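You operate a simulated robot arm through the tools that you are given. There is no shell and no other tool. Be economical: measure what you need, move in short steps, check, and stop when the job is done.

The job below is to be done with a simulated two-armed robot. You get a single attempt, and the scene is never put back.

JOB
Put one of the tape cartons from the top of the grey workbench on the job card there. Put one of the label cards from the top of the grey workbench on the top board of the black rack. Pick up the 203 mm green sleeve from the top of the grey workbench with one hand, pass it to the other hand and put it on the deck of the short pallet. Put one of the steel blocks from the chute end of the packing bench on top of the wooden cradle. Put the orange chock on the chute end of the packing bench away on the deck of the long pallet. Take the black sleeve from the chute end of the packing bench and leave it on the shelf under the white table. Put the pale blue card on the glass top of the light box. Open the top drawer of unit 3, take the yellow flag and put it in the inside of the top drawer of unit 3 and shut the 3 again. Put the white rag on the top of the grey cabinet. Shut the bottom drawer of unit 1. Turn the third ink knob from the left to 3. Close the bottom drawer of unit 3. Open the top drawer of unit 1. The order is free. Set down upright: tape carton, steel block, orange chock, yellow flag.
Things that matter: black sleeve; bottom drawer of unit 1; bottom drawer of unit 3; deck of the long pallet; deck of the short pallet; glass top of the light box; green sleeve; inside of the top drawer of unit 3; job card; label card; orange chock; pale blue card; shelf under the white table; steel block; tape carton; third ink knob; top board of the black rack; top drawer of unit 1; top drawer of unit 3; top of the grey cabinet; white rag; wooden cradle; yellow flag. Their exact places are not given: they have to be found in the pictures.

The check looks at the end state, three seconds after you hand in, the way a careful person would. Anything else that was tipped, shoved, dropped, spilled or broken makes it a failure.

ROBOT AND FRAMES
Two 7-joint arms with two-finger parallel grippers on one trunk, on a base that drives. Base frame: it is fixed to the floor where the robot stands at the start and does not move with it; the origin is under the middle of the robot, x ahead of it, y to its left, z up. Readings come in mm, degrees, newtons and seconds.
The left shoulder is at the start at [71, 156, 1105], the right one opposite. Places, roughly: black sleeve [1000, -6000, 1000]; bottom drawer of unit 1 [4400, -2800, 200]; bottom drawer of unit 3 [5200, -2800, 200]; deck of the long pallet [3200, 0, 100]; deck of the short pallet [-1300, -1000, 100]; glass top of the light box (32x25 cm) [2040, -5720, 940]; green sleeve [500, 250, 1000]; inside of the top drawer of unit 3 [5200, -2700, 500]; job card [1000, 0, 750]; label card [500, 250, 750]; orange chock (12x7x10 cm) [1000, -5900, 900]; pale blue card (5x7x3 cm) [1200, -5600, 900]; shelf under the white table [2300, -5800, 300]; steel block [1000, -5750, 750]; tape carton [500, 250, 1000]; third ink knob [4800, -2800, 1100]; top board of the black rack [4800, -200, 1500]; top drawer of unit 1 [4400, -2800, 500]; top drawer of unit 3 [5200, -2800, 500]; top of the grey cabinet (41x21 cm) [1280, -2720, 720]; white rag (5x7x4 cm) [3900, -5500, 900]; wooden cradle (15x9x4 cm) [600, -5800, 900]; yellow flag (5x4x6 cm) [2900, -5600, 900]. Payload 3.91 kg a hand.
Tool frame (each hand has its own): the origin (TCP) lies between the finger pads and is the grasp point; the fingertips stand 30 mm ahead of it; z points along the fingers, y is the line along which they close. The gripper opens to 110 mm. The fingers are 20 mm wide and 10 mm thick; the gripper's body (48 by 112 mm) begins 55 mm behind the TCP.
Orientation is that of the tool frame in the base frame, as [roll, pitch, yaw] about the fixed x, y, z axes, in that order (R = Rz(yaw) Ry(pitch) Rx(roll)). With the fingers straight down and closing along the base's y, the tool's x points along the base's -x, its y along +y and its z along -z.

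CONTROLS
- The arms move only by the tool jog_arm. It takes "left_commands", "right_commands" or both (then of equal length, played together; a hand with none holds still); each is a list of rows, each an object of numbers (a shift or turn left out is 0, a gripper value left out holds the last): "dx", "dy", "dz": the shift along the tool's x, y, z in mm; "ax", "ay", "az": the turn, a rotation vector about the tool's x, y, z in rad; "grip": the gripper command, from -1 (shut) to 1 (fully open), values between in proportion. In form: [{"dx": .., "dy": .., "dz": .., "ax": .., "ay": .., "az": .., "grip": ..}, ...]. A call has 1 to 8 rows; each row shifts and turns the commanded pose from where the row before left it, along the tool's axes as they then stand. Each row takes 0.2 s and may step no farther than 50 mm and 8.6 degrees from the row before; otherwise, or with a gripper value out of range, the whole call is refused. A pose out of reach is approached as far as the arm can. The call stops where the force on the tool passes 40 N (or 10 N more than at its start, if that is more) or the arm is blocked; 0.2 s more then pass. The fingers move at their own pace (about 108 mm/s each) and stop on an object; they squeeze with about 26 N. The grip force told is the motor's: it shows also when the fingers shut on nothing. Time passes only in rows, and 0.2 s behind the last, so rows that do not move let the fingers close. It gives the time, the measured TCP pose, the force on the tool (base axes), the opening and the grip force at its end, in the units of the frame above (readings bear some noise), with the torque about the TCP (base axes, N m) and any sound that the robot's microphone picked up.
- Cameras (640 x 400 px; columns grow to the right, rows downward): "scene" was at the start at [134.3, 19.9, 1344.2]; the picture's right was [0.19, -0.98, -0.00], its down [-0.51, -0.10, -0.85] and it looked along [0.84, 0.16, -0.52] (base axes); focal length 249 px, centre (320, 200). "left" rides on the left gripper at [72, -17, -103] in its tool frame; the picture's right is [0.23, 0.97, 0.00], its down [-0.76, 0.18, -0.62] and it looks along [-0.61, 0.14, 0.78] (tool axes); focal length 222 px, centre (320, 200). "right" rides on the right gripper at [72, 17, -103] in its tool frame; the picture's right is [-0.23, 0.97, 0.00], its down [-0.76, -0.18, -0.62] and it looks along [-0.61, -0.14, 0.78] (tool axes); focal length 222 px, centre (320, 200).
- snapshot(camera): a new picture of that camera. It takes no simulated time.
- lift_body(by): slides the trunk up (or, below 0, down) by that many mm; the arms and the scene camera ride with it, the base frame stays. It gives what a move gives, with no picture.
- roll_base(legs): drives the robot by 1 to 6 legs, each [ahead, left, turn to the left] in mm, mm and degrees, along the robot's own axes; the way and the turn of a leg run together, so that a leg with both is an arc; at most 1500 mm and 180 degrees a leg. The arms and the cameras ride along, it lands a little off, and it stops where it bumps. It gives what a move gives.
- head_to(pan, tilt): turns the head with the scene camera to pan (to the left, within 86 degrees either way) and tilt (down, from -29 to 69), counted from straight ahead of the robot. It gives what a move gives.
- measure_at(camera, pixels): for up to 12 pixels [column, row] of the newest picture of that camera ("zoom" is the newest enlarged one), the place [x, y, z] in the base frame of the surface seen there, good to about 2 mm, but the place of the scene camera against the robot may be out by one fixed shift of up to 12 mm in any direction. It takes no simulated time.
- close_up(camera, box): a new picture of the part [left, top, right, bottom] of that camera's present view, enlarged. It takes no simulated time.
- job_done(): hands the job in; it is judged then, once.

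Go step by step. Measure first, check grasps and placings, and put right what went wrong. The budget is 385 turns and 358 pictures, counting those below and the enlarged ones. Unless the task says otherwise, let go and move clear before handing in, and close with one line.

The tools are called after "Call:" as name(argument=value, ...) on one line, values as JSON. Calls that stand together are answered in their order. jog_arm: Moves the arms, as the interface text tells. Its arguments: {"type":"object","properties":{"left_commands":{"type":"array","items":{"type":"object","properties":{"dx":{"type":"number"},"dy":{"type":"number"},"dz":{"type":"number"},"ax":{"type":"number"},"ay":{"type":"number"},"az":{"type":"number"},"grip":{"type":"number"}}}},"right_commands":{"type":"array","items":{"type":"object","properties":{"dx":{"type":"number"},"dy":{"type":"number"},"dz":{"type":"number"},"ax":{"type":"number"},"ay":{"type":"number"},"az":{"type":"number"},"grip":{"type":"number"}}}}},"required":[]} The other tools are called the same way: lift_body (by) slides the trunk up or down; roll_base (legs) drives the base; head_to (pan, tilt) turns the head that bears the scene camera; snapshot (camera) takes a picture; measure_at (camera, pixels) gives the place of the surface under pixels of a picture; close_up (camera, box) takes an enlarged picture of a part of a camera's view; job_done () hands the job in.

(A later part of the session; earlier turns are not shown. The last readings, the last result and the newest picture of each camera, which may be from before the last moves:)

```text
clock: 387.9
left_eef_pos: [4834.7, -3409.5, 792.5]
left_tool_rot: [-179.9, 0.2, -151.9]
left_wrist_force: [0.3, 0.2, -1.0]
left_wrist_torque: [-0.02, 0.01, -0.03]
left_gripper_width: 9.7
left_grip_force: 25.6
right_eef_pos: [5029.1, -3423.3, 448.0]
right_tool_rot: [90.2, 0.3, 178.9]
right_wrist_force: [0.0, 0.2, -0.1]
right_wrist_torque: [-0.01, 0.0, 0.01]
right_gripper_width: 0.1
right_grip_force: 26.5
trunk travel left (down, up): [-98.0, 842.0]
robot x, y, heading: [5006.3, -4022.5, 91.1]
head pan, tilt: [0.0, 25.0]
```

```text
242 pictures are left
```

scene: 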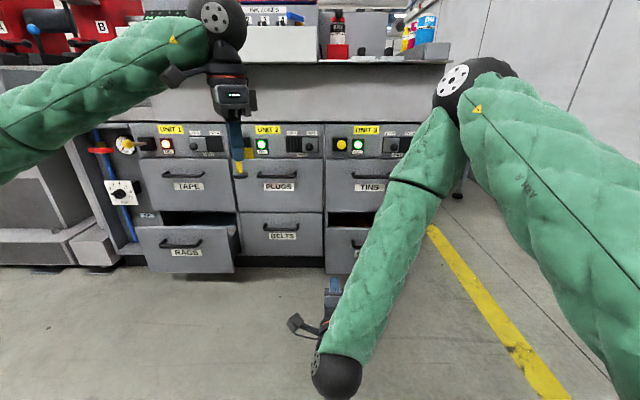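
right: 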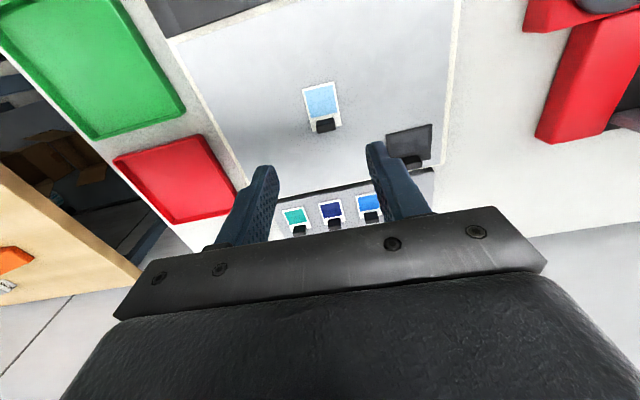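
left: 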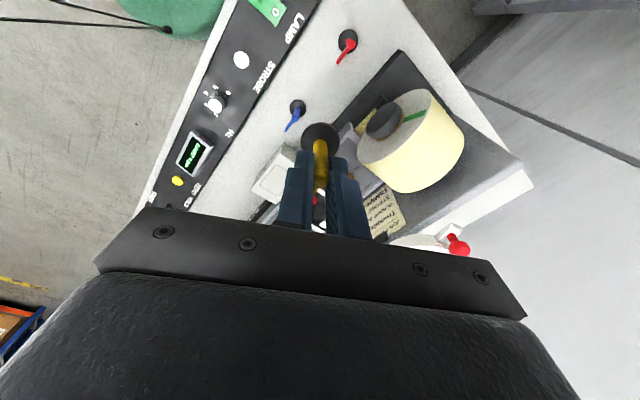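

Extend the right hand forward/right/down toward the face of the open bottom drawer of unit 3.

Call:
jog_arm(right_commands=[{"dx": -21, "dy": -10, "dz": 35}, {"dx": -21, "dy": -25, "dz": 30}, {"dx": -21, "dy": -30, "dz": 25}, {"dx": -21, "dy": -35, "dz": 20}, {"dx": -21, "dy": -35, "dz": 20}, {"dx": -21, "dy": -35, "dz": 15}, {"dx": -21, "dy": -35, "dz": 15}, {"dx": -21, "dy": -25, "dz": 15}])

Call:
snapshot(camera="scene")

Call:
snapshot(camera="right")

```text
clock: 389.7
left_eef_pos: [4834.7, -3408.1, 791.1]
left_tool_rot: [179.8, 0.2, -151.9]
left_wrist_force: [0.1, -0.4, -1.9]
left_wrist_torque: [-0.05, 0.01, 0.01]
left_gripper_width: 9.8
left_grip_force: 26.2
right_eef_pos: [4971.8, -3346.5, 378.3]
right_tool_rot: [90.6, 0.3, 178.0]
right_wrist_force: [-0.3, 0.6, 0.1]
right_wrist_torque: [-0.01, -0.02, 0.02]
right_gripper_width: 0.1
right_grip_force: 25.6
right hand out of reach, approached as far as the arm can: row 1, 2, 3, 4, 5, 6, 7, 8
trunk travel left (down, up): [-98.0, 842.0]
robot x, y, heading: [5005.1, -4021.7, 91.1]
head pan, tilt: [0.0, 25.0]
```

```text
241 pictures are left
```

scene: 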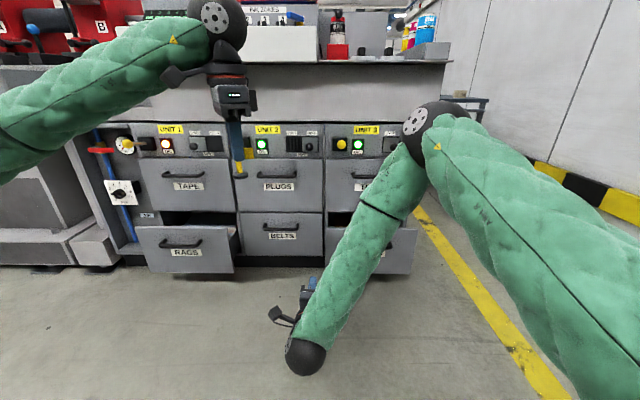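

```text
240 pictures are left
```

right: 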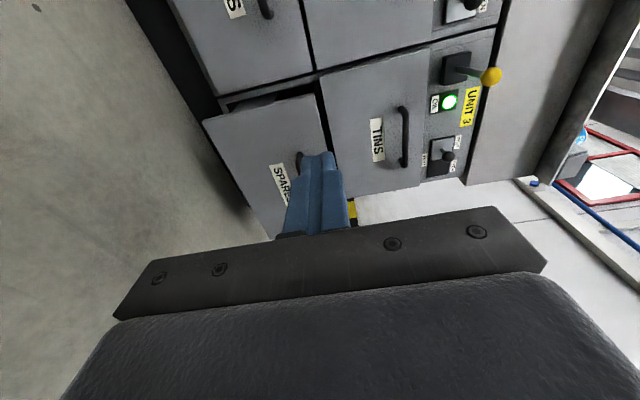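

This forward pose is too cramped low down. Instead use tool-down with the closing axis along y (rotate about tool x by +90°), good for both pushing and gripping the handle bars from above.

Call:
jog_arm(right_commands=[{"ax": 0.14}, {"ax": 0.14}, {"ax": 0.14}, {"ax": 0.14}, {"ax": 0.14}, {"ax": 0.14}, {"ax": 0.14}, {"ax": 0.14}])

Call:
jog_arm(right_commands=[{"ax": 0.14}, {"ax": 0.14}, {"ax": 0.14}, {"ax": 0.03}])

Call:
snapshot(camera="scene")

```text
clock: 391.5
left_eef_pos: [4835.3, -3409.0, 791.3]
left_tool_rot: [180.0, 0.2, -151.9]
left_wrist_force: [0.6, -0.4, -0.2]
left_wrist_torque: [0.01, 0.04, 0.0]
left_gripper_width: 10.0
left_grip_force: 25.6
right_eef_pos: [4971.2, -3345.9, 381.4]
right_tool_rot: [154.4, 0.0, 179.0]
right_wrist_force: [0.6, 0.0, 0.0]
right_wrist_torque: [-0.04, -0.01, -0.05]
right_gripper_width: 0.0
right_grip_force: 26.7
trunk travel left (down, up): [-98.0, 842.0]
robot x, y, heading: [5003.3, -4016.4, 90.9]
head pan, tilt: [0.0, 25.0]
```

```text
clock: 392.5
left_eef_pos: [4834.2, -3408.8, 792.6]
left_tool_rot: [-179.9, 0.2, -151.8]
left_wrist_force: [-0.3, 0.4, -1.1]
left_wrist_torque: [0.01, 0.02, 0.0]
left_gripper_width: 10.1
left_grip_force: 25.7
right_eef_pos: [4972.6, -3346.0, 379.3]
right_tool_rot: [-179.9, 0.2, 178.9]
right_wrist_force: [-0.5, -0.8, 0.3]
right_wrist_torque: [-0.02, 0.0, 0.03]
right_gripper_width: 0.0
right_grip_force: 26.0
trunk travel left (down, up): [-98.0, 842.0]
robot x, y, heading: [5003.4, -4025.7, 91.0]
head pan, tilt: [0.0, 25.0]
```

```text
239 pictures are left
```

scene: 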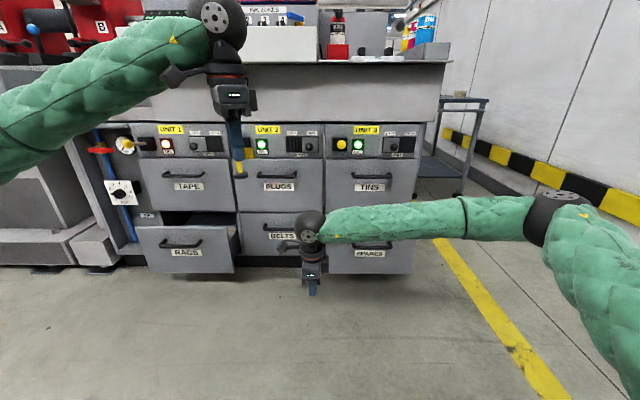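

Great, this pose works. Measure the unit 3 drawer faces and handles from here.

Call:
close_up(camera="scene", box=[310, 150, 430, 290])

Call:
measure_at(camera="scene", pixels=[[370, 262], [370, 270], [370, 253], [340, 250], [405, 250], [378, 244], [368, 176], [350, 176], [385, 175], [370, 187], [370, 200], [345, 195]])

```text
2.86 times, centred on (370, 220) of scene
```

zoom: 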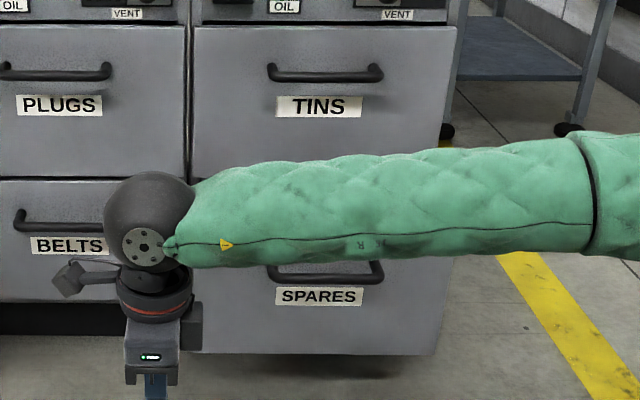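

```text
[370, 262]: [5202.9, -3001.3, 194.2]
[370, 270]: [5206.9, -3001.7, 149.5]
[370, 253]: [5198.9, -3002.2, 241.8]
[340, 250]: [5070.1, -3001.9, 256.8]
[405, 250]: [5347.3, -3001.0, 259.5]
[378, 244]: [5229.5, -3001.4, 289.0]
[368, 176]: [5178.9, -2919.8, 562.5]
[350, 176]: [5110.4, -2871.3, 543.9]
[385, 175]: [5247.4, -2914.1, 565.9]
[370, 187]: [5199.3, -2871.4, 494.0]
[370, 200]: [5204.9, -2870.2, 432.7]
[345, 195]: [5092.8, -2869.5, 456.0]
```

Bottom drawer face at y≈-3001 with bar at z≈277 (x 5125–5270). I'll push at x≈5088, beside the bar, with the hand tilted 52° and fingers closed.

Call:
jog_arm(right_commands=[{"ax": -0.13}, {"ax": -0.13}, {"ax": -0.13}, {"ax": -0.13}, {"ax": -0.13}, {"ax": -0.13}, {"ax": -0.13}])

Call:
jog_arm(right_commands=[{"dx": -14.4, "dy": 6.7, "dz": 37.8}, {"dx": -14.4, "dy": 6.7, "dz": 37.8}, {"dx": -14.4, "dy": 6.7, "dz": 37.8}, {"dx": -14.4, "dy": 6.7, "dz": 37.8}, {"dx": -14.4, "dy": 6.7, "dz": 37.8}, {"dx": -14.4, "dy": 6.7, "dz": 37.8}, {"dx": -14.4, "dy": 6.7, "dz": 37.8}, {"dx": -14.4, "dy": 6.7, "dz": 37.8}])

Call:
snapshot(camera="scene")

```text
clock: 394.1
left_eef_pos: [4834.0, -3408.7, 791.7]
left_tool_rot: [-180.0, 0.2, -151.9]
left_wrist_force: [-0.3, 0.1, 0.3]
left_wrist_torque: [0.0, -0.01, 0.0]
left_gripper_width: 9.8
left_grip_force: 25.7
right_eef_pos: [4970.9, -3344.7, 379.1]
right_tool_rot: [127.8, 0.2, 178.9]
right_wrist_force: [0.1, -0.7, -0.2]
right_wrist_torque: [0.0, 0.02, 0.0]
right_gripper_width: 0.1
right_grip_force: 26.3
trunk travel left (down, up): [-98.0, 842.0]
robot x, y, heading: [5004.7, -4024.6, 90.8]
head pan, tilt: [0.0, 25.0]
```

```text
clock: 395.9
left_eef_pos: [4834.4, -3408.6, 792.1]
left_tool_rot: [180.0, 0.3, -151.9]
left_wrist_force: [0.2, 0.6, -0.8]
left_wrist_torque: [0.0, -0.03, -0.02]
left_gripper_width: 9.7
left_grip_force: 26.2
right_eef_pos: [5091.1, -3073.4, 235.7]
right_tool_rot: [127.9, 0.1, 179.0]
right_wrist_force: [1.0, -0.8, -0.2]
right_wrist_torque: [0.01, -0.01, 0.0]
right_gripper_width: 0.0
right_grip_force: 26.7
trunk travel left (down, up): [-98.0, 842.0]
robot x, y, heading: [5004.3, -4021.0, 91.0]
head pan, tilt: [0.0, 25.0]
```

```text
237 pictures are left
```

scene: 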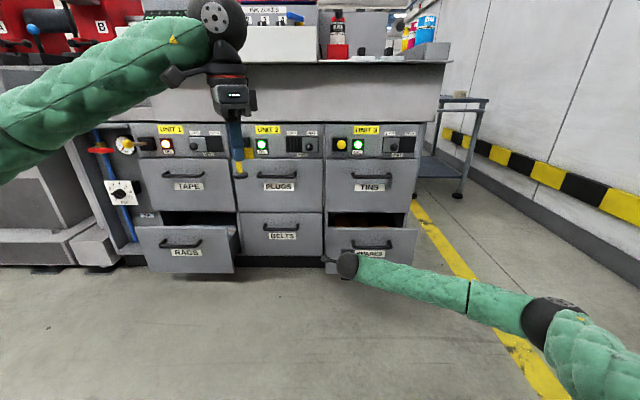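

Push forward in steps with the arm.

Call:
jog_arm(right_commands=[{"dy": 15.4, "dz": 19.7}, {"dy": 15.4, "dz": 19.7}, {"dy": 12.3, "dz": 15.8}, {"dy": 12.3, "dz": 15.8}, {"dy": 12.3, "dz": 15.8}])

Call:
snapshot(camera="scene")

```text
clock: 397.1
left_eef_pos: [4834.0, -3407.5, 792.0]
left_tool_rot: [179.9, 0.3, -151.9]
left_wrist_force: [-0.5, -0.3, -0.2]
left_wrist_torque: [0.01, 0.0, -0.04]
left_gripper_width: 9.9
left_grip_force: 26.6
right_eef_pos: [5096.2, -2965.4, 238.3]
right_tool_rot: [128.0, 0.2, 178.9]
right_wrist_force: [0.1, 0.1, -0.4]
right_wrist_torque: [0.02, -0.02, 0.02]
right_gripper_width: 0.0
right_grip_force: 26.2
trunk travel left (down, up): [-98.0, 842.0]
robot x, y, heading: [5005.0, -4022.6, 90.8]
head pan, tilt: [0.0, 25.0]
```

```text
236 pictures are left
```

scene: 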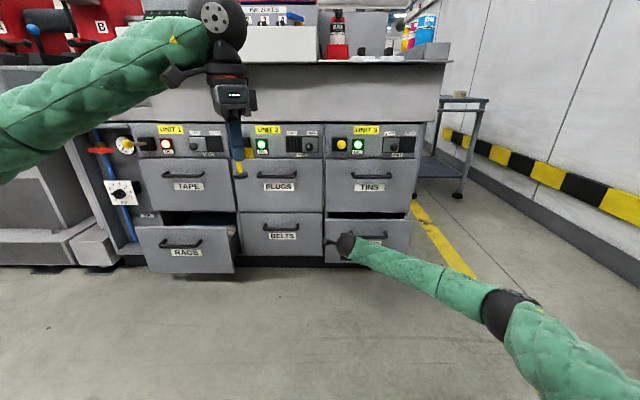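

It slides easily. Push the remaining ~70 mm.

Call:
jog_arm(right_commands=[{"dy": 12.3, "dz": 15.8}, {"dy": 12.3, "dz": 15.8}, {"dy": 9.2, "dz": 11.8}, {"dy": 6.2, "dz": 7.9}, {"dy": 4.3, "dz": 5.5}, {"dy": 3.1, "dz": 4}])

Call:
snapshot(camera="scene")

```text
clock: 398.1
left_eef_pos: [4835.6, -3408.2, 791.4]
left_tool_rot: [180.0, 0.3, -151.9]
left_wrist_force: [0.2, 0.6, -1.0]
left_wrist_torque: [0.03, 0.01, 0.0]
left_gripper_width: 10.0
left_grip_force: 25.7
right_eef_pos: [5096.4, -2902.6, 236.2]
right_tool_rot: [128.0, 0.2, 178.8]
right_wrist_force: [1.9, -14.0, 5.0]
right_wrist_torque: [-0.04, 0.0, 0.06]
right_gripper_width: 0.0
right_grip_force: 25.7
trunk travel left (down, up): [-98.0, 842.0]
robot x, y, heading: [5001.7, -4021.4, 90.9]
head pan, tilt: [0.0, 25.0]
stopped in row 4 (right hand): the force on the tool passed its limit at 65 N (the readings are from after the stop); the commanded pose is now the measured one
```

```text
235 pictures are left
```

scene: 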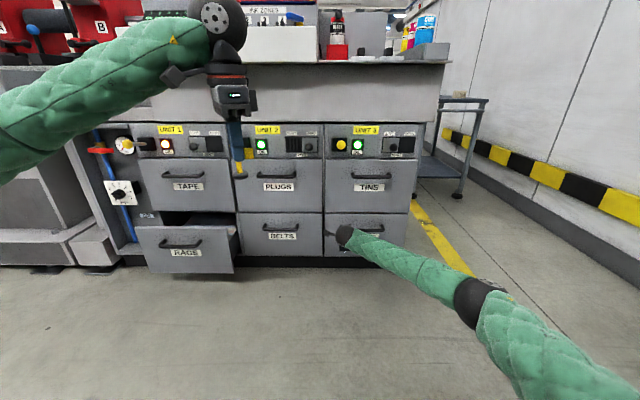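

Check whether the face is flush with its neighbours.

Call:
measure_at(camera="scene", pixels=[[370, 222], [390, 225], [395, 245], [370, 200], [395, 200], [285, 225], [300, 245]])

Call:
jog_arm(right_commands=[{"dy": -24, "dz": -31}, {"dy": -24, "dz": -31}, {"dy": -20, "dz": -25}])

```text
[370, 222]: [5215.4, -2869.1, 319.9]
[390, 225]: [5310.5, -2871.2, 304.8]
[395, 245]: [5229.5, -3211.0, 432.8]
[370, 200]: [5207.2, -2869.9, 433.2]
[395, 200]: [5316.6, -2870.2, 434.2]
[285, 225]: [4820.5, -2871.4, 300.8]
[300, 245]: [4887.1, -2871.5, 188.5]
```

```text
clock: 398.9
left_eef_pos: [4834.5, -3407.4, 790.7]
left_tool_rot: [179.9, 0.1, -151.9]
left_wrist_force: [-0.4, 0.2, -0.8]
left_wrist_torque: [-0.02, 0.0, -0.03]
left_gripper_width: 10.1
left_grip_force: 25.9
right_eef_pos: [5093.7, -3013.2, 238.9]
right_tool_rot: [128.0, 0.2, 179.0]
right_wrist_force: [0.1, 0.8, 0.0]
right_wrist_torque: [0.0, 0.01, 0.0]
right_gripper_width: 0.0
right_grip_force: 26.5
trunk travel left (down, up): [-98.0, 842.0]
robot x, y, heading: [5003.2, -4022.6, 90.8]
head pan, tilt: [0.0, 25.0]
```

Bottom drawer of unit 3 is flush (y -2870). Now lift the right hand in front of the TINS handle and turn it tool-down.

Call:
jog_arm(right_commands=[{"dx": -8, "dy": 20, "dz": -38}, {"dx": -13, "dy": 27.4, "dz": -32}, {"dx": -13, "dy": 27.4, "dz": -32}, {"dx": -14, "dy": 27.4, "dz": -32}, {"dx": -14, "dy": 27.4, "dz": -32}, {"dx": -14, "dy": 27.4, "dz": -32}, {"dx": -14, "dy": 27.4, "dz": -32}, {"dx": -14, "dy": 27.4, "dz": -32}])

Call:
jog_arm(right_commands=[{"ax": 0.13}, {"ax": 0.13}, {"ax": 0.13}, {"ax": 0.13}, {"ax": 0.13}, {"ax": 0.13}, {"ax": 0.13}, {"grip": 0}])

Call:
snapshot(camera="right")

Call:
snapshot(camera="scene")

```text
clock: 400.7
left_eef_pos: [4834.4, -3407.9, 791.6]
left_tool_rot: [-179.9, 0.3, -151.9]
left_wrist_force: [-0.2, 0.4, -0.4]
left_wrist_torque: [0.0, 0.02, -0.03]
left_gripper_width: 9.9
left_grip_force: 26.1
right_eef_pos: [5196.2, -3090.5, 565.4]
right_tool_rot: [128.0, 0.2, 178.9]
right_wrist_force: [0.5, -0.1, -0.2]
right_wrist_torque: [0.01, 0.03, 0.0]
right_gripper_width: 0.0
right_grip_force: 25.7
trunk travel left (down, up): [-98.0, 842.0]
robot x, y, heading: [5007.4, -4025.4, 90.9]
head pan, tilt: [0.0, 25.0]
```

```text
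clock: 402.5
left_eef_pos: [4834.9, -3408.5, 792.2]
left_tool_rot: [-180.0, 0.1, -152.0]
left_wrist_force: [0.0, 0.2, 0.6]
left_wrist_torque: [-0.01, 0.0, 0.01]
left_gripper_width: 10.0
left_grip_force: 26.0
right_eef_pos: [5195.2, -3091.1, 565.7]
right_tool_rot: [-179.7, 0.2, 178.8]
right_wrist_force: [0.6, -0.8, 0.2]
right_wrist_torque: [0.0, -0.01, 0.01]
right_gripper_width: 55.1
right_grip_force: 0.1
trunk travel left (down, up): [-98.0, 842.0]
robot x, y, heading: [5002.5, -4020.0, 90.9]
head pan, tilt: [0.0, 25.0]
```

```text
234 pictures are left
```

right: 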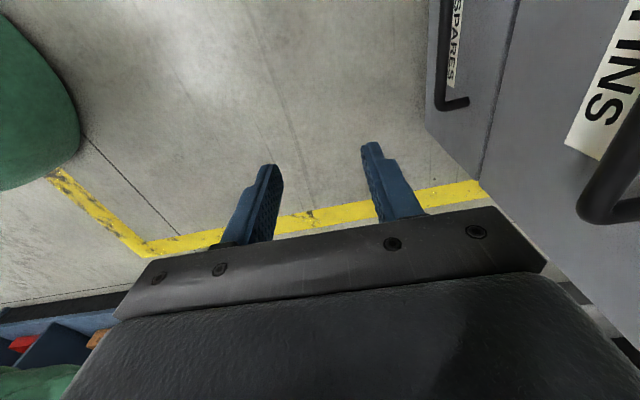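

```text
233 pictures are left
```

scene: 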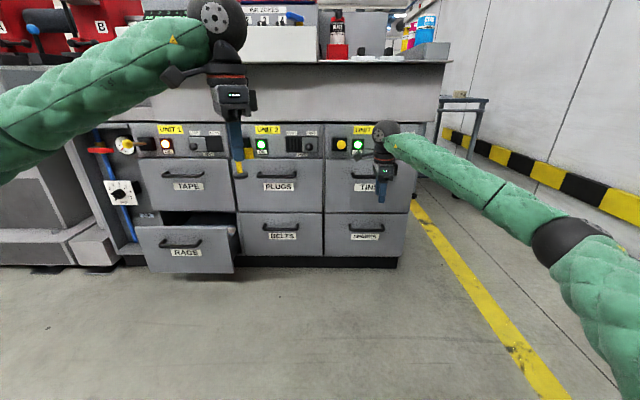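

Call:
measure_at(camera="right", pixels=[[625, 160], [600, 195], [612, 215], [635, 130], [590, 110], [630, 205], [598, 180]])

Call:
measure_at(camera="scene", pixels=[[165, 172], [185, 175], [202, 175], [262, 172], [280, 174], [295, 174], [163, 174]])

```text
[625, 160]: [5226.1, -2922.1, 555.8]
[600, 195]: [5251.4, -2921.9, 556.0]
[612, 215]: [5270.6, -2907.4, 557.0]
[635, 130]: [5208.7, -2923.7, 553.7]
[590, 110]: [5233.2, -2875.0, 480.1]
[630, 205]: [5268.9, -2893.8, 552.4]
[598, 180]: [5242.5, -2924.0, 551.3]
```

```text
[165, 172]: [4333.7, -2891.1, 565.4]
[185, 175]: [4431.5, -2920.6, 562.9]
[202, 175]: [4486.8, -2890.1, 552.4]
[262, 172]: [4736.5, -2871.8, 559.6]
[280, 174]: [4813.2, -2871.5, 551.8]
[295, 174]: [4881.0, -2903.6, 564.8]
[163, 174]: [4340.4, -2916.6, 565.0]
```

Bar centre ≈(5200,-2916,549), 40 mm off the face. A tilted 52° grip fits without hitting the panel. Rotate, set a 30 mm opening and line up.

Call:
jog_arm(right_commands=[{"ax": -0.13, "grip": -0.45}, {"ax": -0.13}, {"ax": -0.13}, {"ax": -0.13}, {"ax": -0.13}, {"ax": -0.13}, {"ax": -0.13}])

Call:
jog_arm(right_commands=[{"dx": -2, "dy": 32, "dz": 13}, {"dx": -2, "dy": 32, "dz": 13}, {"dx": -1, "dy": 31, "dz": 14}])

Call:
snapshot(camera="right")

Call:
close_up(camera="scene", box=[320, 110, 440, 210])

```text
clock: 404.1
left_eef_pos: [4835.0, -3408.7, 791.3]
left_tool_rot: [-180.0, 0.2, -152.0]
left_wrist_force: [0.6, 0.9, -0.5]
left_wrist_torque: [0.02, 0.0, 0.0]
left_gripper_width: 9.9
left_grip_force: 25.8
right_eef_pos: [5195.5, -3091.1, 564.7]
right_tool_rot: [127.9, 0.3, 178.9]
right_wrist_force: [-0.4, 0.1, -0.1]
right_wrist_torque: [-0.02, 0.0, -0.02]
right_gripper_width: 30.4
right_grip_force: 0.0
trunk travel left (down, up): [-98.0, 842.0]
robot x, y, heading: [5004.1, -4023.8, 90.7]
head pan, tilt: [0.0, 25.0]
```

```text
clock: 404.9
left_eef_pos: [4835.7, -3409.3, 791.5]
left_tool_rot: [-180.0, 0.2, -151.9]
left_wrist_force: [-0.8, 0.2, -0.3]
left_wrist_torque: [-0.02, 0.02, 0.01]
left_gripper_width: 9.8
left_grip_force: 25.8
right_eef_pos: [5202.3, -3001.9, 615.0]
right_tool_rot: [128.0, 0.2, 178.8]
right_wrist_force: [-0.5, 0.7, 0.0]
right_wrist_torque: [0.0, 0.02, -0.01]
right_gripper_width: 30.2
right_grip_force: 0.1
trunk travel left (down, up): [-98.0, 842.0]
robot x, y, heading: [5005.7, -4020.3, 90.8]
head pan, tilt: [0.0, 25.0]
```

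```text
232 pictures are left
```

right: 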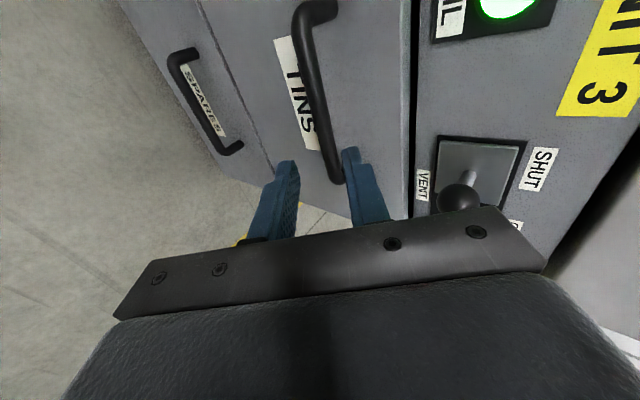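

```text
4.00 times, centred on (380, 160) of scene
```

zoom: 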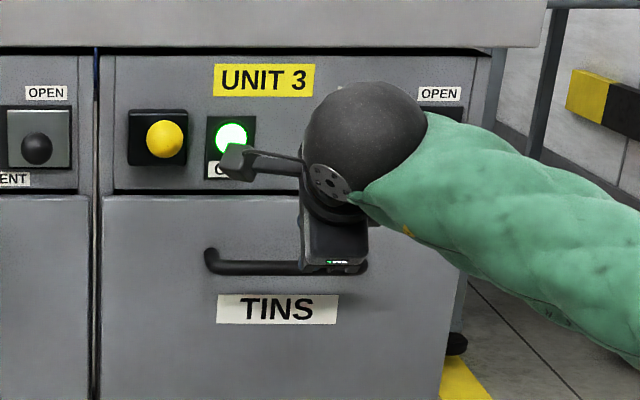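

Call:
measure_at(camera="right", pixels=[[318, 90], [325, 130], [332, 170], [335, 182], [310, 140], [460, 195], [440, 200], [400, 180]])

```text
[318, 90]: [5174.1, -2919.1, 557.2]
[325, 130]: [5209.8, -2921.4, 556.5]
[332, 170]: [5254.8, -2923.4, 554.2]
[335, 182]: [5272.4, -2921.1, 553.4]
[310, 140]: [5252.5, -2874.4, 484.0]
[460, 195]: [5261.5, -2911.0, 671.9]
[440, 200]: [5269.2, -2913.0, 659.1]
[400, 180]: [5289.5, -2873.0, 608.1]
```

Advance 100 mm along the tool onto the bar and close.

Call:
jog_arm(right_commands=[{"dz": 35, "dy": 0.5}, {"dz": 35, "dy": 0.5}, {"dz": 30}, {}, {"grip": -1}, {"grip": -1}])

Call:
snapshot(camera="right")

```text
clock: 406.3
left_eef_pos: [4835.0, -3407.9, 793.1]
left_tool_rot: [-180.0, 0.2, -152.0]
left_wrist_force: [-0.7, -0.4, -0.6]
left_wrist_torque: [0.0, 0.01, -0.02]
left_gripper_width: 9.6
left_grip_force: 25.8
right_eef_pos: [5204.0, -2922.8, 555.8]
right_tool_rot: [127.9, 0.2, 178.8]
right_wrist_force: [3.5, 3.1, 6.1]
right_wrist_torque: [0.01, -0.65, 0.69]
right_gripper_width: 15.6
right_grip_force: 44.6
trunk travel left (down, up): [-98.0, 842.0]
robot x, y, heading: [5004.3, -4023.7, 90.9]
head pan, tilt: [0.0, 25.0]
```

```text
230 pictures are left
```

right: 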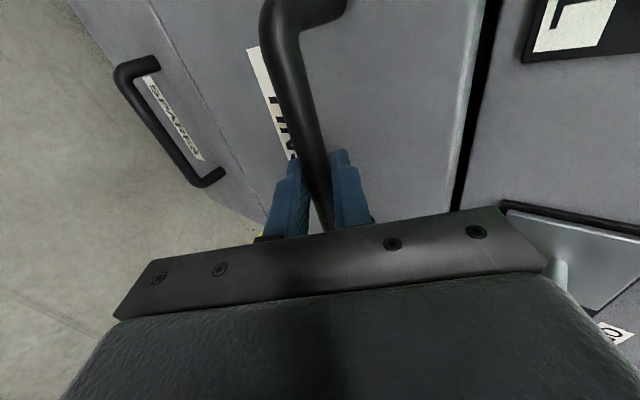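

Bar gripped. Pull the drawer straight toward me.

Call:
jog_arm(right_commands=[{"dy": -12.3, "dz": -15.8}, {"dy": -18.5, "dz": -23.6}, {"dy": -18.5, "dz": -23.6}, {"dy": -18.5, "dz": -23.6}, {"dy": -18.5, "dz": -23.6}, {"dy": -18.5, "dz": -23.6}])

Call:
snapshot(camera="scene")

```text
clock: 407.7
left_eef_pos: [4835.3, -3408.4, 792.7]
left_tool_rot: [179.9, 0.2, -152.1]
left_wrist_force: [0.1, 0.5, -1.1]
left_wrist_torque: [0.02, -0.01, -0.01]
left_gripper_width: 10.2
left_grip_force: 25.2
right_eef_pos: [5203.8, -3091.3, 554.6]
right_tool_rot: [128.0, 0.2, 178.8]
right_wrist_force: [25.2, -2.4, 10.8]
right_wrist_torque: [-0.02, -0.66, 0.83]
right_gripper_width: 15.8
right_grip_force: 45.1
trunk travel left (down, up): [-98.0, 842.0]
robot x, y, heading: [5006.3, -4024.3, 90.7]
head pan, tilt: [0.0, 25.0]
```

```text
229 pictures are left
```

scene: 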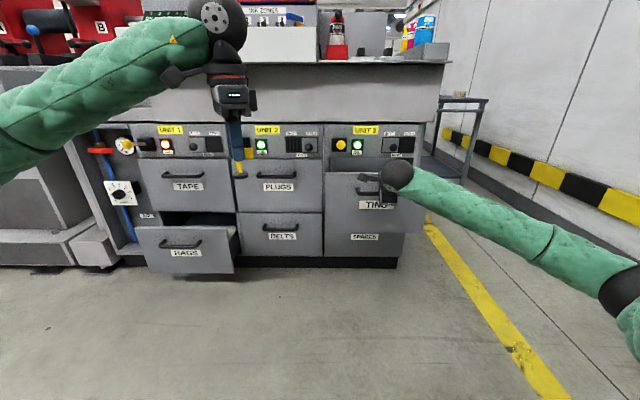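

Open by ~168 mm. Pull ~90 mm more.

Call:
jog_arm(right_commands=[{"dy": -18.5, "dz": -23.6}, {"dy": -18.5, "dz": -23.6}, {"dy": -18.5, "dz": -23.6}])

Call:
snapshot(camera="scene")

```text
clock: 408.2
left_eef_pos: [4835.1, -3408.2, 790.4]
left_tool_rot: [-180.0, 0.3, -152.0]
left_wrist_force: [-0.1, 0.9, -0.4]
left_wrist_torque: [-0.02, -0.02, -0.01]
left_gripper_width: 10.0
left_grip_force: 26.0
right_eef_pos: [5203.1, -3134.9, 554.5]
right_tool_rot: [128.0, 0.3, 178.6]
right_wrist_force: [2.0, 1.9, 2.5]
right_wrist_torque: [-0.02, -0.55, 0.91]
right_gripper_width: 15.9
right_grip_force: 45.5
trunk travel left (down, up): [-98.0, 842.0]
robot x, y, heading: [5000.2, -4025.4, 90.7]
head pan, tilt: [0.0, 25.0]
stopped in row 2 (right hand): the force on the tool passed its limit at 43 N (the readings are from after the stop); the commanded pose is now the measured one
```

```text
228 pictures are left
```

scene: 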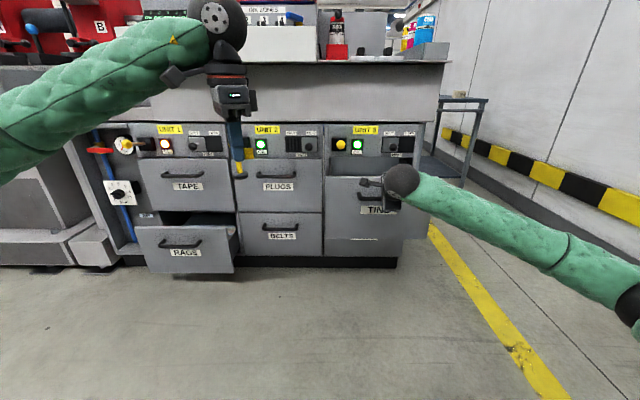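

Drawer reached its stop (≈212 mm open). Release the bar and withdraw the right hand up and back.

Call:
jog_arm(right_commands=[{"grip": -0.4}, {"grip": -0.4}, {"dz": -35}, {"dz": -40}, {"dz": -40}, {"dy": 35, "dz": -25}, {"dy": 40}, {"dy": 40}])

Call:
roll_base(legs=[[0, -260, -0.8]])

Call:
snapshot(camera="scene")

```text
clock: 410.0
left_eef_pos: [4836.9, -3408.7, 791.3]
left_tool_rot: [-180.0, 0.2, -152.2]
left_wrist_force: [0.0, 0.4, 0.1]
left_wrist_torque: [0.0, 0.04, 0.01]
left_gripper_width: 9.6
left_grip_force: 25.9
right_eef_pos: [5202.2, -3173.8, 731.0]
right_tool_rot: [127.9, 0.2, 178.5]
right_wrist_force: [0.1, 0.2, 0.4]
right_wrist_torque: [0.0, 0.01, 0.03]
right_gripper_width: 32.7
right_grip_force: 0.0
trunk travel left (down, up): [-98.0, 842.0]
robot x, y, heading: [5001.6, -4022.4, 91.1]
head pan, tilt: [0.0, 25.0]
```

```text
clock: 411.9
left_eef_pos: [5116.3, -3403.7, 791.2]
left_tool_rot: [180.0, 0.1, -153.0]
left_wrist_force: [-0.2, 0.0, -1.1]
left_wrist_torque: [-0.01, -0.01, 0.02]
left_gripper_width: 9.8
left_grip_force: 26.3
right_eef_pos: [5484.1, -3176.2, 729.8]
right_tool_rot: [128.0, 0.2, 177.6]
right_wrist_force: [-1.1, -0.9, 0.5]
right_wrist_torque: [0.01, 0.01, 0.0]
right_gripper_width: 33.2
right_grip_force: 0.1
trunk travel left (down, up): [-98.0, 842.0]
robot x, y, heading: [5270.3, -4020.9, 89.9]
head pan, tilt: [0.0, 25.0]
```

```text
227 pictures are left
```

scene: 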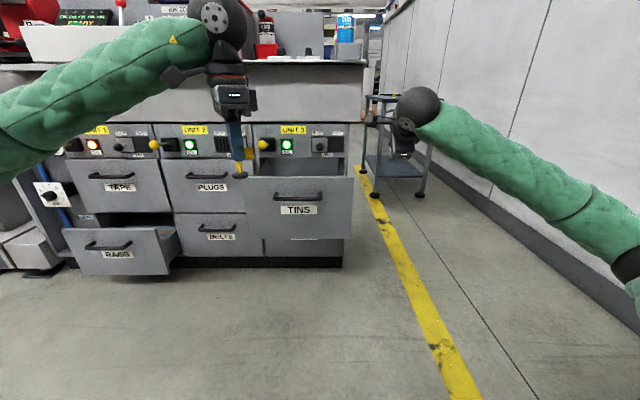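

Pull the right hand back, drive ahead 200 mm, and bring the left hand over the open drawer.

Call:
jog_arm(right_commands=[{"dy": -23, "dz": -29.5}, {"dy": -23, "dz": -29.5}, {"dy": -23, "dz": -29.5}, {"dy": -23, "dz": -29.5}, {"dy": -23, "dz": -29.5}])

Call:
roll_base(legs=[[220, 0, 0]])

Call:
head_to(pan=5, tilt=35)

Call:
snapshot(camera="scene")

Call:
snapshot(camera="left")

```text
clock: 413.1
left_eef_pos: [5115.9, -3404.1, 791.4]
left_tool_rot: [180.0, 0.2, -153.0]
left_wrist_force: [-0.3, 0.9, 0.2]
left_wrist_torque: [0.01, 0.0, 0.0]
left_gripper_width: 9.8
left_grip_force: 25.8
right_eef_pos: [5477.1, -3360.1, 728.1]
right_tool_rot: [128.0, 0.2, 177.6]
right_wrist_force: [0.7, -0.1, -0.4]
right_wrist_torque: [0.0, -0.01, -0.03]
right_gripper_width: 33.1
right_grip_force: 0.1
trunk travel left (down, up): [-98.0, 842.0]
robot x, y, heading: [5271.5, -4021.3, 89.6]
head pan, tilt: [0.0, 25.0]
```

```text
clock: 414.8
left_eef_pos: [5115.5, -3181.6, 792.4]
left_tool_rot: [-180.0, 0.2, -153.0]
left_wrist_force: [-0.7, -0.4, -0.5]
left_wrist_torque: [0.02, -0.01, -0.02]
left_gripper_width: 9.9
left_grip_force: 25.7
right_eef_pos: [5476.0, -3137.8, 728.6]
right_tool_rot: [128.0, 0.2, 177.6]
right_wrist_force: [-0.8, 0.6, -0.2]
right_wrist_torque: [0.01, 0.02, 0.02]
right_gripper_width: 33.1
right_grip_force: 0.1
trunk travel left (down, up): [-98.0, 842.0]
robot x, y, heading: [5273.6, -3800.3, 90.2]
head pan, tilt: [0.0, 25.0]
```

```text
clock: 415.5
left_eef_pos: [5114.3, -3183.0, 790.7]
left_tool_rot: [-180.0, 0.2, -152.9]
left_wrist_force: [0.2, 0.0, 0.1]
left_wrist_torque: [-0.06, -0.02, 0.02]
left_gripper_width: 10.0
left_grip_force: 25.7
right_eef_pos: [5475.8, -3138.5, 727.9]
right_tool_rot: [128.0, 0.1, 177.7]
right_wrist_force: [0.8, -0.4, 0.8]
right_wrist_torque: [-0.01, -0.02, 0.03]
right_gripper_width: 32.9
right_grip_force: 0.0
trunk travel left (down, up): [-98.0, 842.0]
robot x, y, heading: [5277.1, -3794.7, 89.9]
head pan, tilt: [5.0, 35.0]
```

```text
226 pictures are left
```

scene: 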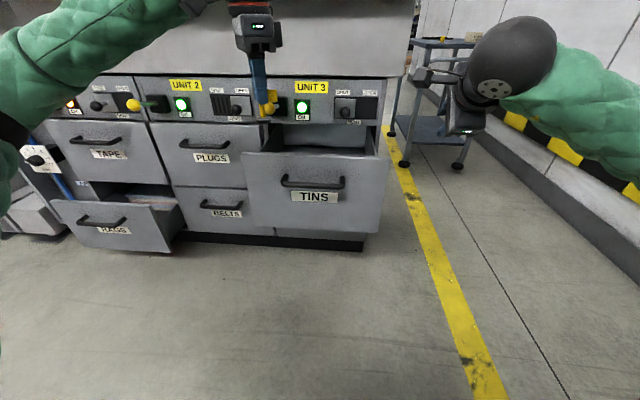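

```text
225 pictures are left
```

left: 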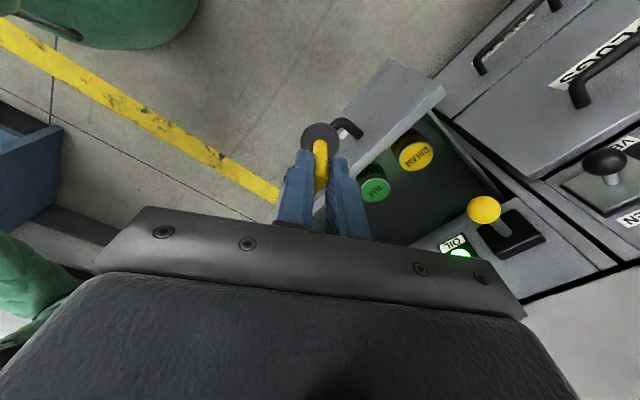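

Inside are two tins. Measure tins, drawer floor, walls and the lever.

Call:
measure_at(camera="left", pixels=[[415, 152], [375, 190], [440, 190], [410, 215], [450, 175], [485, 208], [380, 130], [440, 95], [430, 125], [395, 225], [475, 200]])

Call:
measure_at(camera="scene", pixels=[[300, 143], [340, 143], [360, 145], [330, 152], [375, 152], [280, 145], [245, 158], [380, 160], [268, 105], [345, 110]])

```text
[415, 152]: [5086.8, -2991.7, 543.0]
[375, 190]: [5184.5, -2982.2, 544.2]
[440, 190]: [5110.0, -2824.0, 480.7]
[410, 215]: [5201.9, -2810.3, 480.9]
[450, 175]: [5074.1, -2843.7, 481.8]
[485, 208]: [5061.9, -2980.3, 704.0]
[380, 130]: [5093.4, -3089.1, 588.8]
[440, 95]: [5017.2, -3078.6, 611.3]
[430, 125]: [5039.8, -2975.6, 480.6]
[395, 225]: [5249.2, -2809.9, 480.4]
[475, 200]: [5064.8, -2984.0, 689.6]
```

```text
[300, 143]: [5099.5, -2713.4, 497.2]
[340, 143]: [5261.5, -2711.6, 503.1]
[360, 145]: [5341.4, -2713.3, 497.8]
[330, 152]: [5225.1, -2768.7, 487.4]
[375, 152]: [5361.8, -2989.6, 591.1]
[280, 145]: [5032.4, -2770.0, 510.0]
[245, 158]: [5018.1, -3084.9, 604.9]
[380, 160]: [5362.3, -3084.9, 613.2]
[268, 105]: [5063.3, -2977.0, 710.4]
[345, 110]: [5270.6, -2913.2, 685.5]
```

Free space on the right side of the drawer (x 5230–5350), floor z≈481. Check how far the console front overhangs.

Call:
measure_at(camera="scene", pixels=[[330, 60], [330, 74], [330, 30], [200, 60], [380, 60]])

```text
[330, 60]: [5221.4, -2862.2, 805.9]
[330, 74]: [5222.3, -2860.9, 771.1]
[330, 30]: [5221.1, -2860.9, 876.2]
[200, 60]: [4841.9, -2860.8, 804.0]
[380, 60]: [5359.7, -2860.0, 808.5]
```

Console front is at y≈-2861, fine. Move the left hand over (5285,-2995).

Call:
jog_arm(left_commands=[{"dx": -39.6, "dy": 15}, {"dx": -39.6, "dy": 15}, {"dx": -39.6, "dy": 15}, {"dx": -39.6, "dy": 15}, {"dx": -39.6, "dy": 15}, {"dx": -39.6, "dy": 15}, {"dz": 40}, {"dz": 40}])

Call:
snapshot(camera="left")

Call:
snapshot(camera="scene")

```text
clock: 417.3
left_eef_pos: [5296.5, -3029.1, 705.4]
left_tool_rot: [179.9, 0.2, -153.1]
left_wrist_force: [0.1, -1.0, -1.0]
left_wrist_torque: [0.0, 0.01, -0.02]
left_gripper_width: 10.0
left_grip_force: 26.0
left hand out of reach, approached as far as the arm can: row 5, 6
right_eef_pos: [5476.0, -3138.1, 728.1]
right_tool_rot: [128.0, 0.2, 177.8]
right_wrist_force: [-0.5, 0.3, 0.0]
right_wrist_torque: [0.0, 0.01, -0.01]
right_gripper_width: 33.0
right_grip_force: 0.0
trunk travel left (down, up): [-98.0, 842.0]
robot x, y, heading: [5272.6, -3800.4, 89.7]
head pan, tilt: [5.0, 35.0]
```

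```text
224 pictures are left
```

left: 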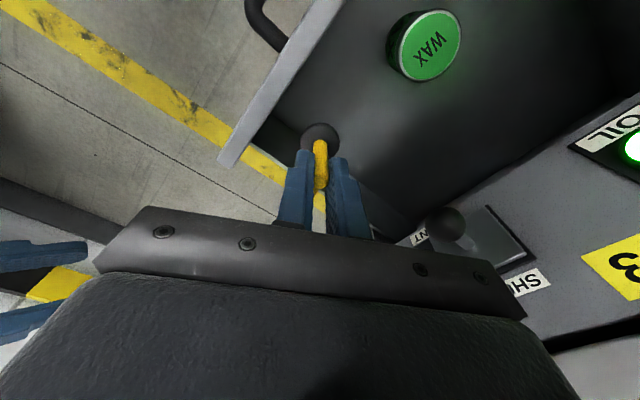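

```text
223 pictures are left
```

scene: 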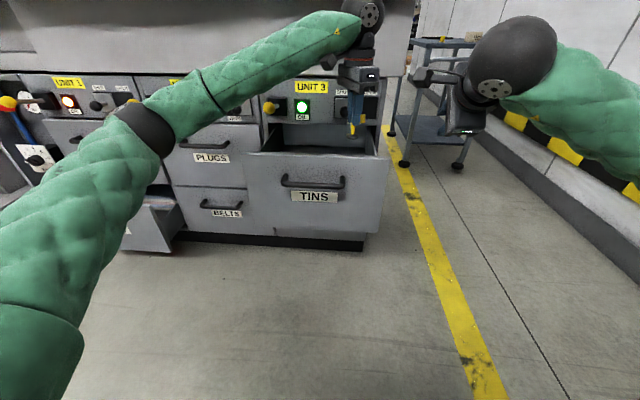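

Slightly short in y (reach limit). Nudge the base 35 mm ahead.

Call:
roll_base(legs=[[35, 10, 0]])

Call:
jog_arm(left_commands=[{"dz": 40}, {"dz": 40}])

Call:
snapshot(camera="left")

```text
clock: 418.2
left_eef_pos: [5287.1, -2994.6, 705.0]
left_tool_rot: [180.0, 0.2, -153.0]
left_wrist_force: [-0.1, 0.8, 0.4]
left_wrist_torque: [-0.01, -0.01, 0.0]
left_gripper_width: 10.2
left_grip_force: 26.3
right_eef_pos: [5465.6, -3103.1, 727.0]
right_tool_rot: [128.0, 0.2, 177.8]
right_wrist_force: [0.5, -0.5, 0.5]
right_wrist_torque: [0.0, -0.03, 0.0]
right_gripper_width: 33.1
right_grip_force: 0.1
trunk travel left (down, up): [-98.0, 842.0]
robot x, y, heading: [5262.8, -3764.7, 89.9]
head pan, tilt: [5.0, 35.0]
```

```text
clock: 418.8
left_eef_pos: [5285.3, -2994.9, 626.1]
left_tool_rot: [-180.0, 0.2, -152.9]
left_wrist_force: [-0.1, -0.9, -1.3]
left_wrist_torque: [-0.02, 0.01, -0.03]
left_gripper_width: 10.1
left_grip_force: 25.9
right_eef_pos: [5465.1, -3103.6, 727.7]
right_tool_rot: [128.0, 0.2, 177.7]
right_wrist_force: [0.2, 0.5, 0.6]
right_wrist_torque: [0.0, 0.03, 0.02]
right_gripper_width: 33.1
right_grip_force: 0.0
trunk travel left (down, up): [-98.0, 842.0]
robot x, y, heading: [5264.0, -3766.0, 90.1]
head pan, tilt: [5.0, 35.0]
```

```text
222 pictures are left
```

left: 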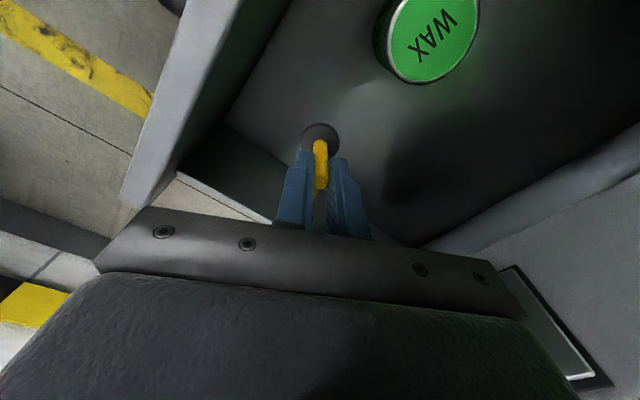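

Inside the drawer. Lower to the floor gently.

Call:
jog_arm(left_commands=[{"dz": 35}, {"dz": 25}, {"dz": 10}, {"dz": 4}, {"dz": 3}])

Call:
snapshot(camera="left")

```text
clock: 420.0
left_eef_pos: [5287.8, -2994.5, 548.5]
left_tool_rot: [-180.0, 0.2, -152.9]
left_wrist_force: [0.1, -0.3, -0.2]
left_wrist_torque: [0.0, -0.01, 0.02]
left_gripper_width: 9.9
left_grip_force: 25.9
right_eef_pos: [5465.3, -3104.0, 728.9]
right_tool_rot: [128.1, 0.2, 177.7]
right_wrist_force: [0.4, -0.6, -0.5]
right_wrist_torque: [0.02, -0.01, 0.01]
right_gripper_width: 32.9
right_grip_force: 0.0
trunk travel left (down, up): [-98.0, 842.0]
robot x, y, heading: [5263.5, -3766.2, 89.9]
head pan, tilt: [5.0, 35.0]
```

```text
221 pictures are left
```

left: 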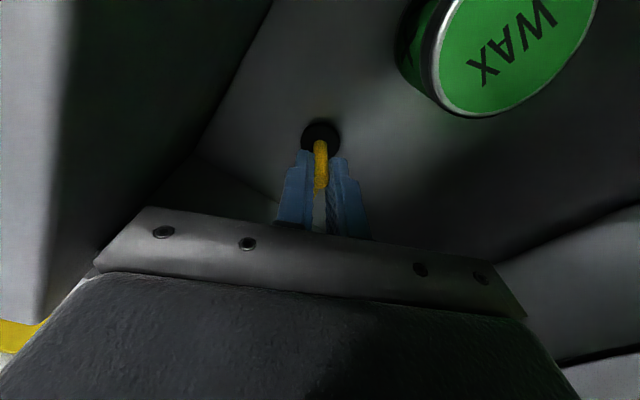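

Call:
jog_arm(left_commands=[{"dz": 2}, {"dz": 2}, {"dz": 1.5}])

```text
clock: 420.8
left_eef_pos: [5285.8, -2994.6, 546.7]
left_tool_rot: [180.0, 0.3, -152.9]
left_wrist_force: [2.2, -0.3, 18.7]
left_wrist_torque: [-0.02, -0.04, -0.01]
left_gripper_width: 10.0
left_grip_force: 26.4
right_eef_pos: [5465.6, -3104.6, 729.3]
right_tool_rot: [127.9, 0.2, 177.7]
right_wrist_force: [-0.3, 0.1, 0.8]
right_wrist_torque: [0.0, -0.06, 0.0]
right_gripper_width: 33.3
right_grip_force: 0.0
trunk travel left (down, up): [-98.0, 842.0]
robot x, y, heading: [5264.0, -3767.2, 90.0]
head pan, tilt: [5.0, 35.0]
```

Contact (19 N). Open slightly, rise out and check.

Call:
jog_arm(left_commands=[{"grip": -0.5}, {"grip": -0.3}, {"dz": -30}, {"dz": -40}, {"dz": -40}, {"dz": -40}, {"dz": -40}])

Call:
snapshot(camera="left")

```text
clock: 422.4
left_eef_pos: [5285.9, -2992.4, 732.4]
left_tool_rot: [179.9, 0.2, -152.8]
left_wrist_force: [0.2, 0.3, 0.3]
left_wrist_torque: [-0.02, -0.02, 0.0]
left_gripper_width: 38.4
left_grip_force: 0.0
right_eef_pos: [5465.1, -3104.6, 728.2]
right_tool_rot: [128.0, 0.2, 177.7]
right_wrist_force: [0.4, -0.1, -0.1]
right_wrist_torque: [0.0, 0.02, -0.01]
right_gripper_width: 33.2
right_grip_force: 0.1
trunk travel left (down, up): [-98.0, 842.0]
robot x, y, heading: [5261.5, -3765.6, 89.9]
head pan, tilt: [5.0, 35.0]
```

```text
220 pictures are left
```

left: 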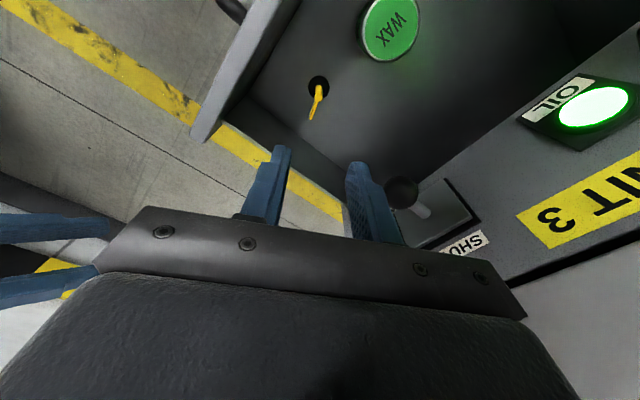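

Flag stands upright in the drawer. Retract the left hand and bring the right hand in front of the drawer face, right of its bar.

Call:
jog_arm(left_commands=[{"dx": 16, "dy": -32}, {"dx": 18, "dy": -36}, {"dx": 18, "dy": -36}, {"dx": 18, "dy": -36}, {"dx": 18, "dy": -36}, {"dx": 18, "dy": -36}], right_commands=[{"dy": -24.6, "dz": -31.5}, {"dy": -24.6, "dz": -31.5}, {"dy": -24.6, "dz": -31.5}, {"dy": -10, "dz": -13}, {"grip": -1}, {}])

Call:
jog_arm(right_commands=[{"dx": 25, "dy": -26.3, "dz": 20.5}, {"dx": 25, "dy": -26.3, "dz": 20.5}, {"dx": 25, "dy": -26.3, "dz": 20.5}, {"dx": 25, "dy": -26.3, "dz": 20.5}, {"dx": 25, "dy": -26.3, "dz": 20.5}, {"dx": 25, "dy": -26.3, "dz": 20.5}])

Call:
snapshot(camera="scene")

```text
clock: 423.8
left_eef_pos: [5286.7, -3230.8, 734.1]
left_tool_rot: [179.9, 0.2, -152.9]
left_wrist_force: [0.1, 0.3, -0.1]
left_wrist_torque: [0.01, -0.01, -0.03]
left_gripper_width: 38.6
left_grip_force: 0.0
right_eef_pos: [5454.4, -3212.5, 745.1]
right_tool_rot: [128.1, 0.3, 177.7]
right_wrist_force: [1.1, 0.0, -0.7]
right_wrist_torque: [0.01, 0.0, 0.01]
right_gripper_width: 0.0
right_grip_force: 26.1
right hand out of reach, approached as far as the arm can: row 3, 4
trunk travel left (down, up): [-98.0, 842.0]
robot x, y, heading: [5264.5, -3767.5, 90.0]
head pan, tilt: [5.0, 35.0]
```

```text
clock: 424.3
left_eef_pos: [5283.6, -3228.4, 735.1]
left_tool_rot: [179.9, 0.0, -152.6]
left_wrist_force: [0.0, 1.6, -0.9]
left_wrist_torque: [-0.08, -0.06, 0.03]
left_gripper_width: 38.6
left_grip_force: 0.1
right_eef_pos: [5423.2, -3202.5, 714.9]
right_tool_rot: [127.6, -0.1, 177.5]
right_wrist_force: [0.6, -1.5, 1.8]
right_wrist_torque: [0.07, 0.16, 0.17]
right_gripper_width: 0.1
right_grip_force: 26.0
right hand out of reach, approached as far as the arm can: row 1, 2
trunk travel left (down, up): [-98.0, 842.0]
robot x, y, heading: [5261.7, -3761.4, 90.0]
head pan, tilt: [5.0, 35.0]
stopped in row 2 (left hand): the force on the tool passed its limit at 83 N (the readings are from after the stop); the commanded pose is now the measured one
```

```text
219 pictures are left
```

scene: 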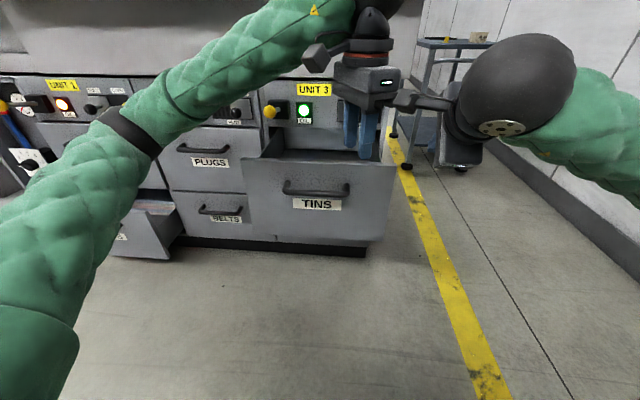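

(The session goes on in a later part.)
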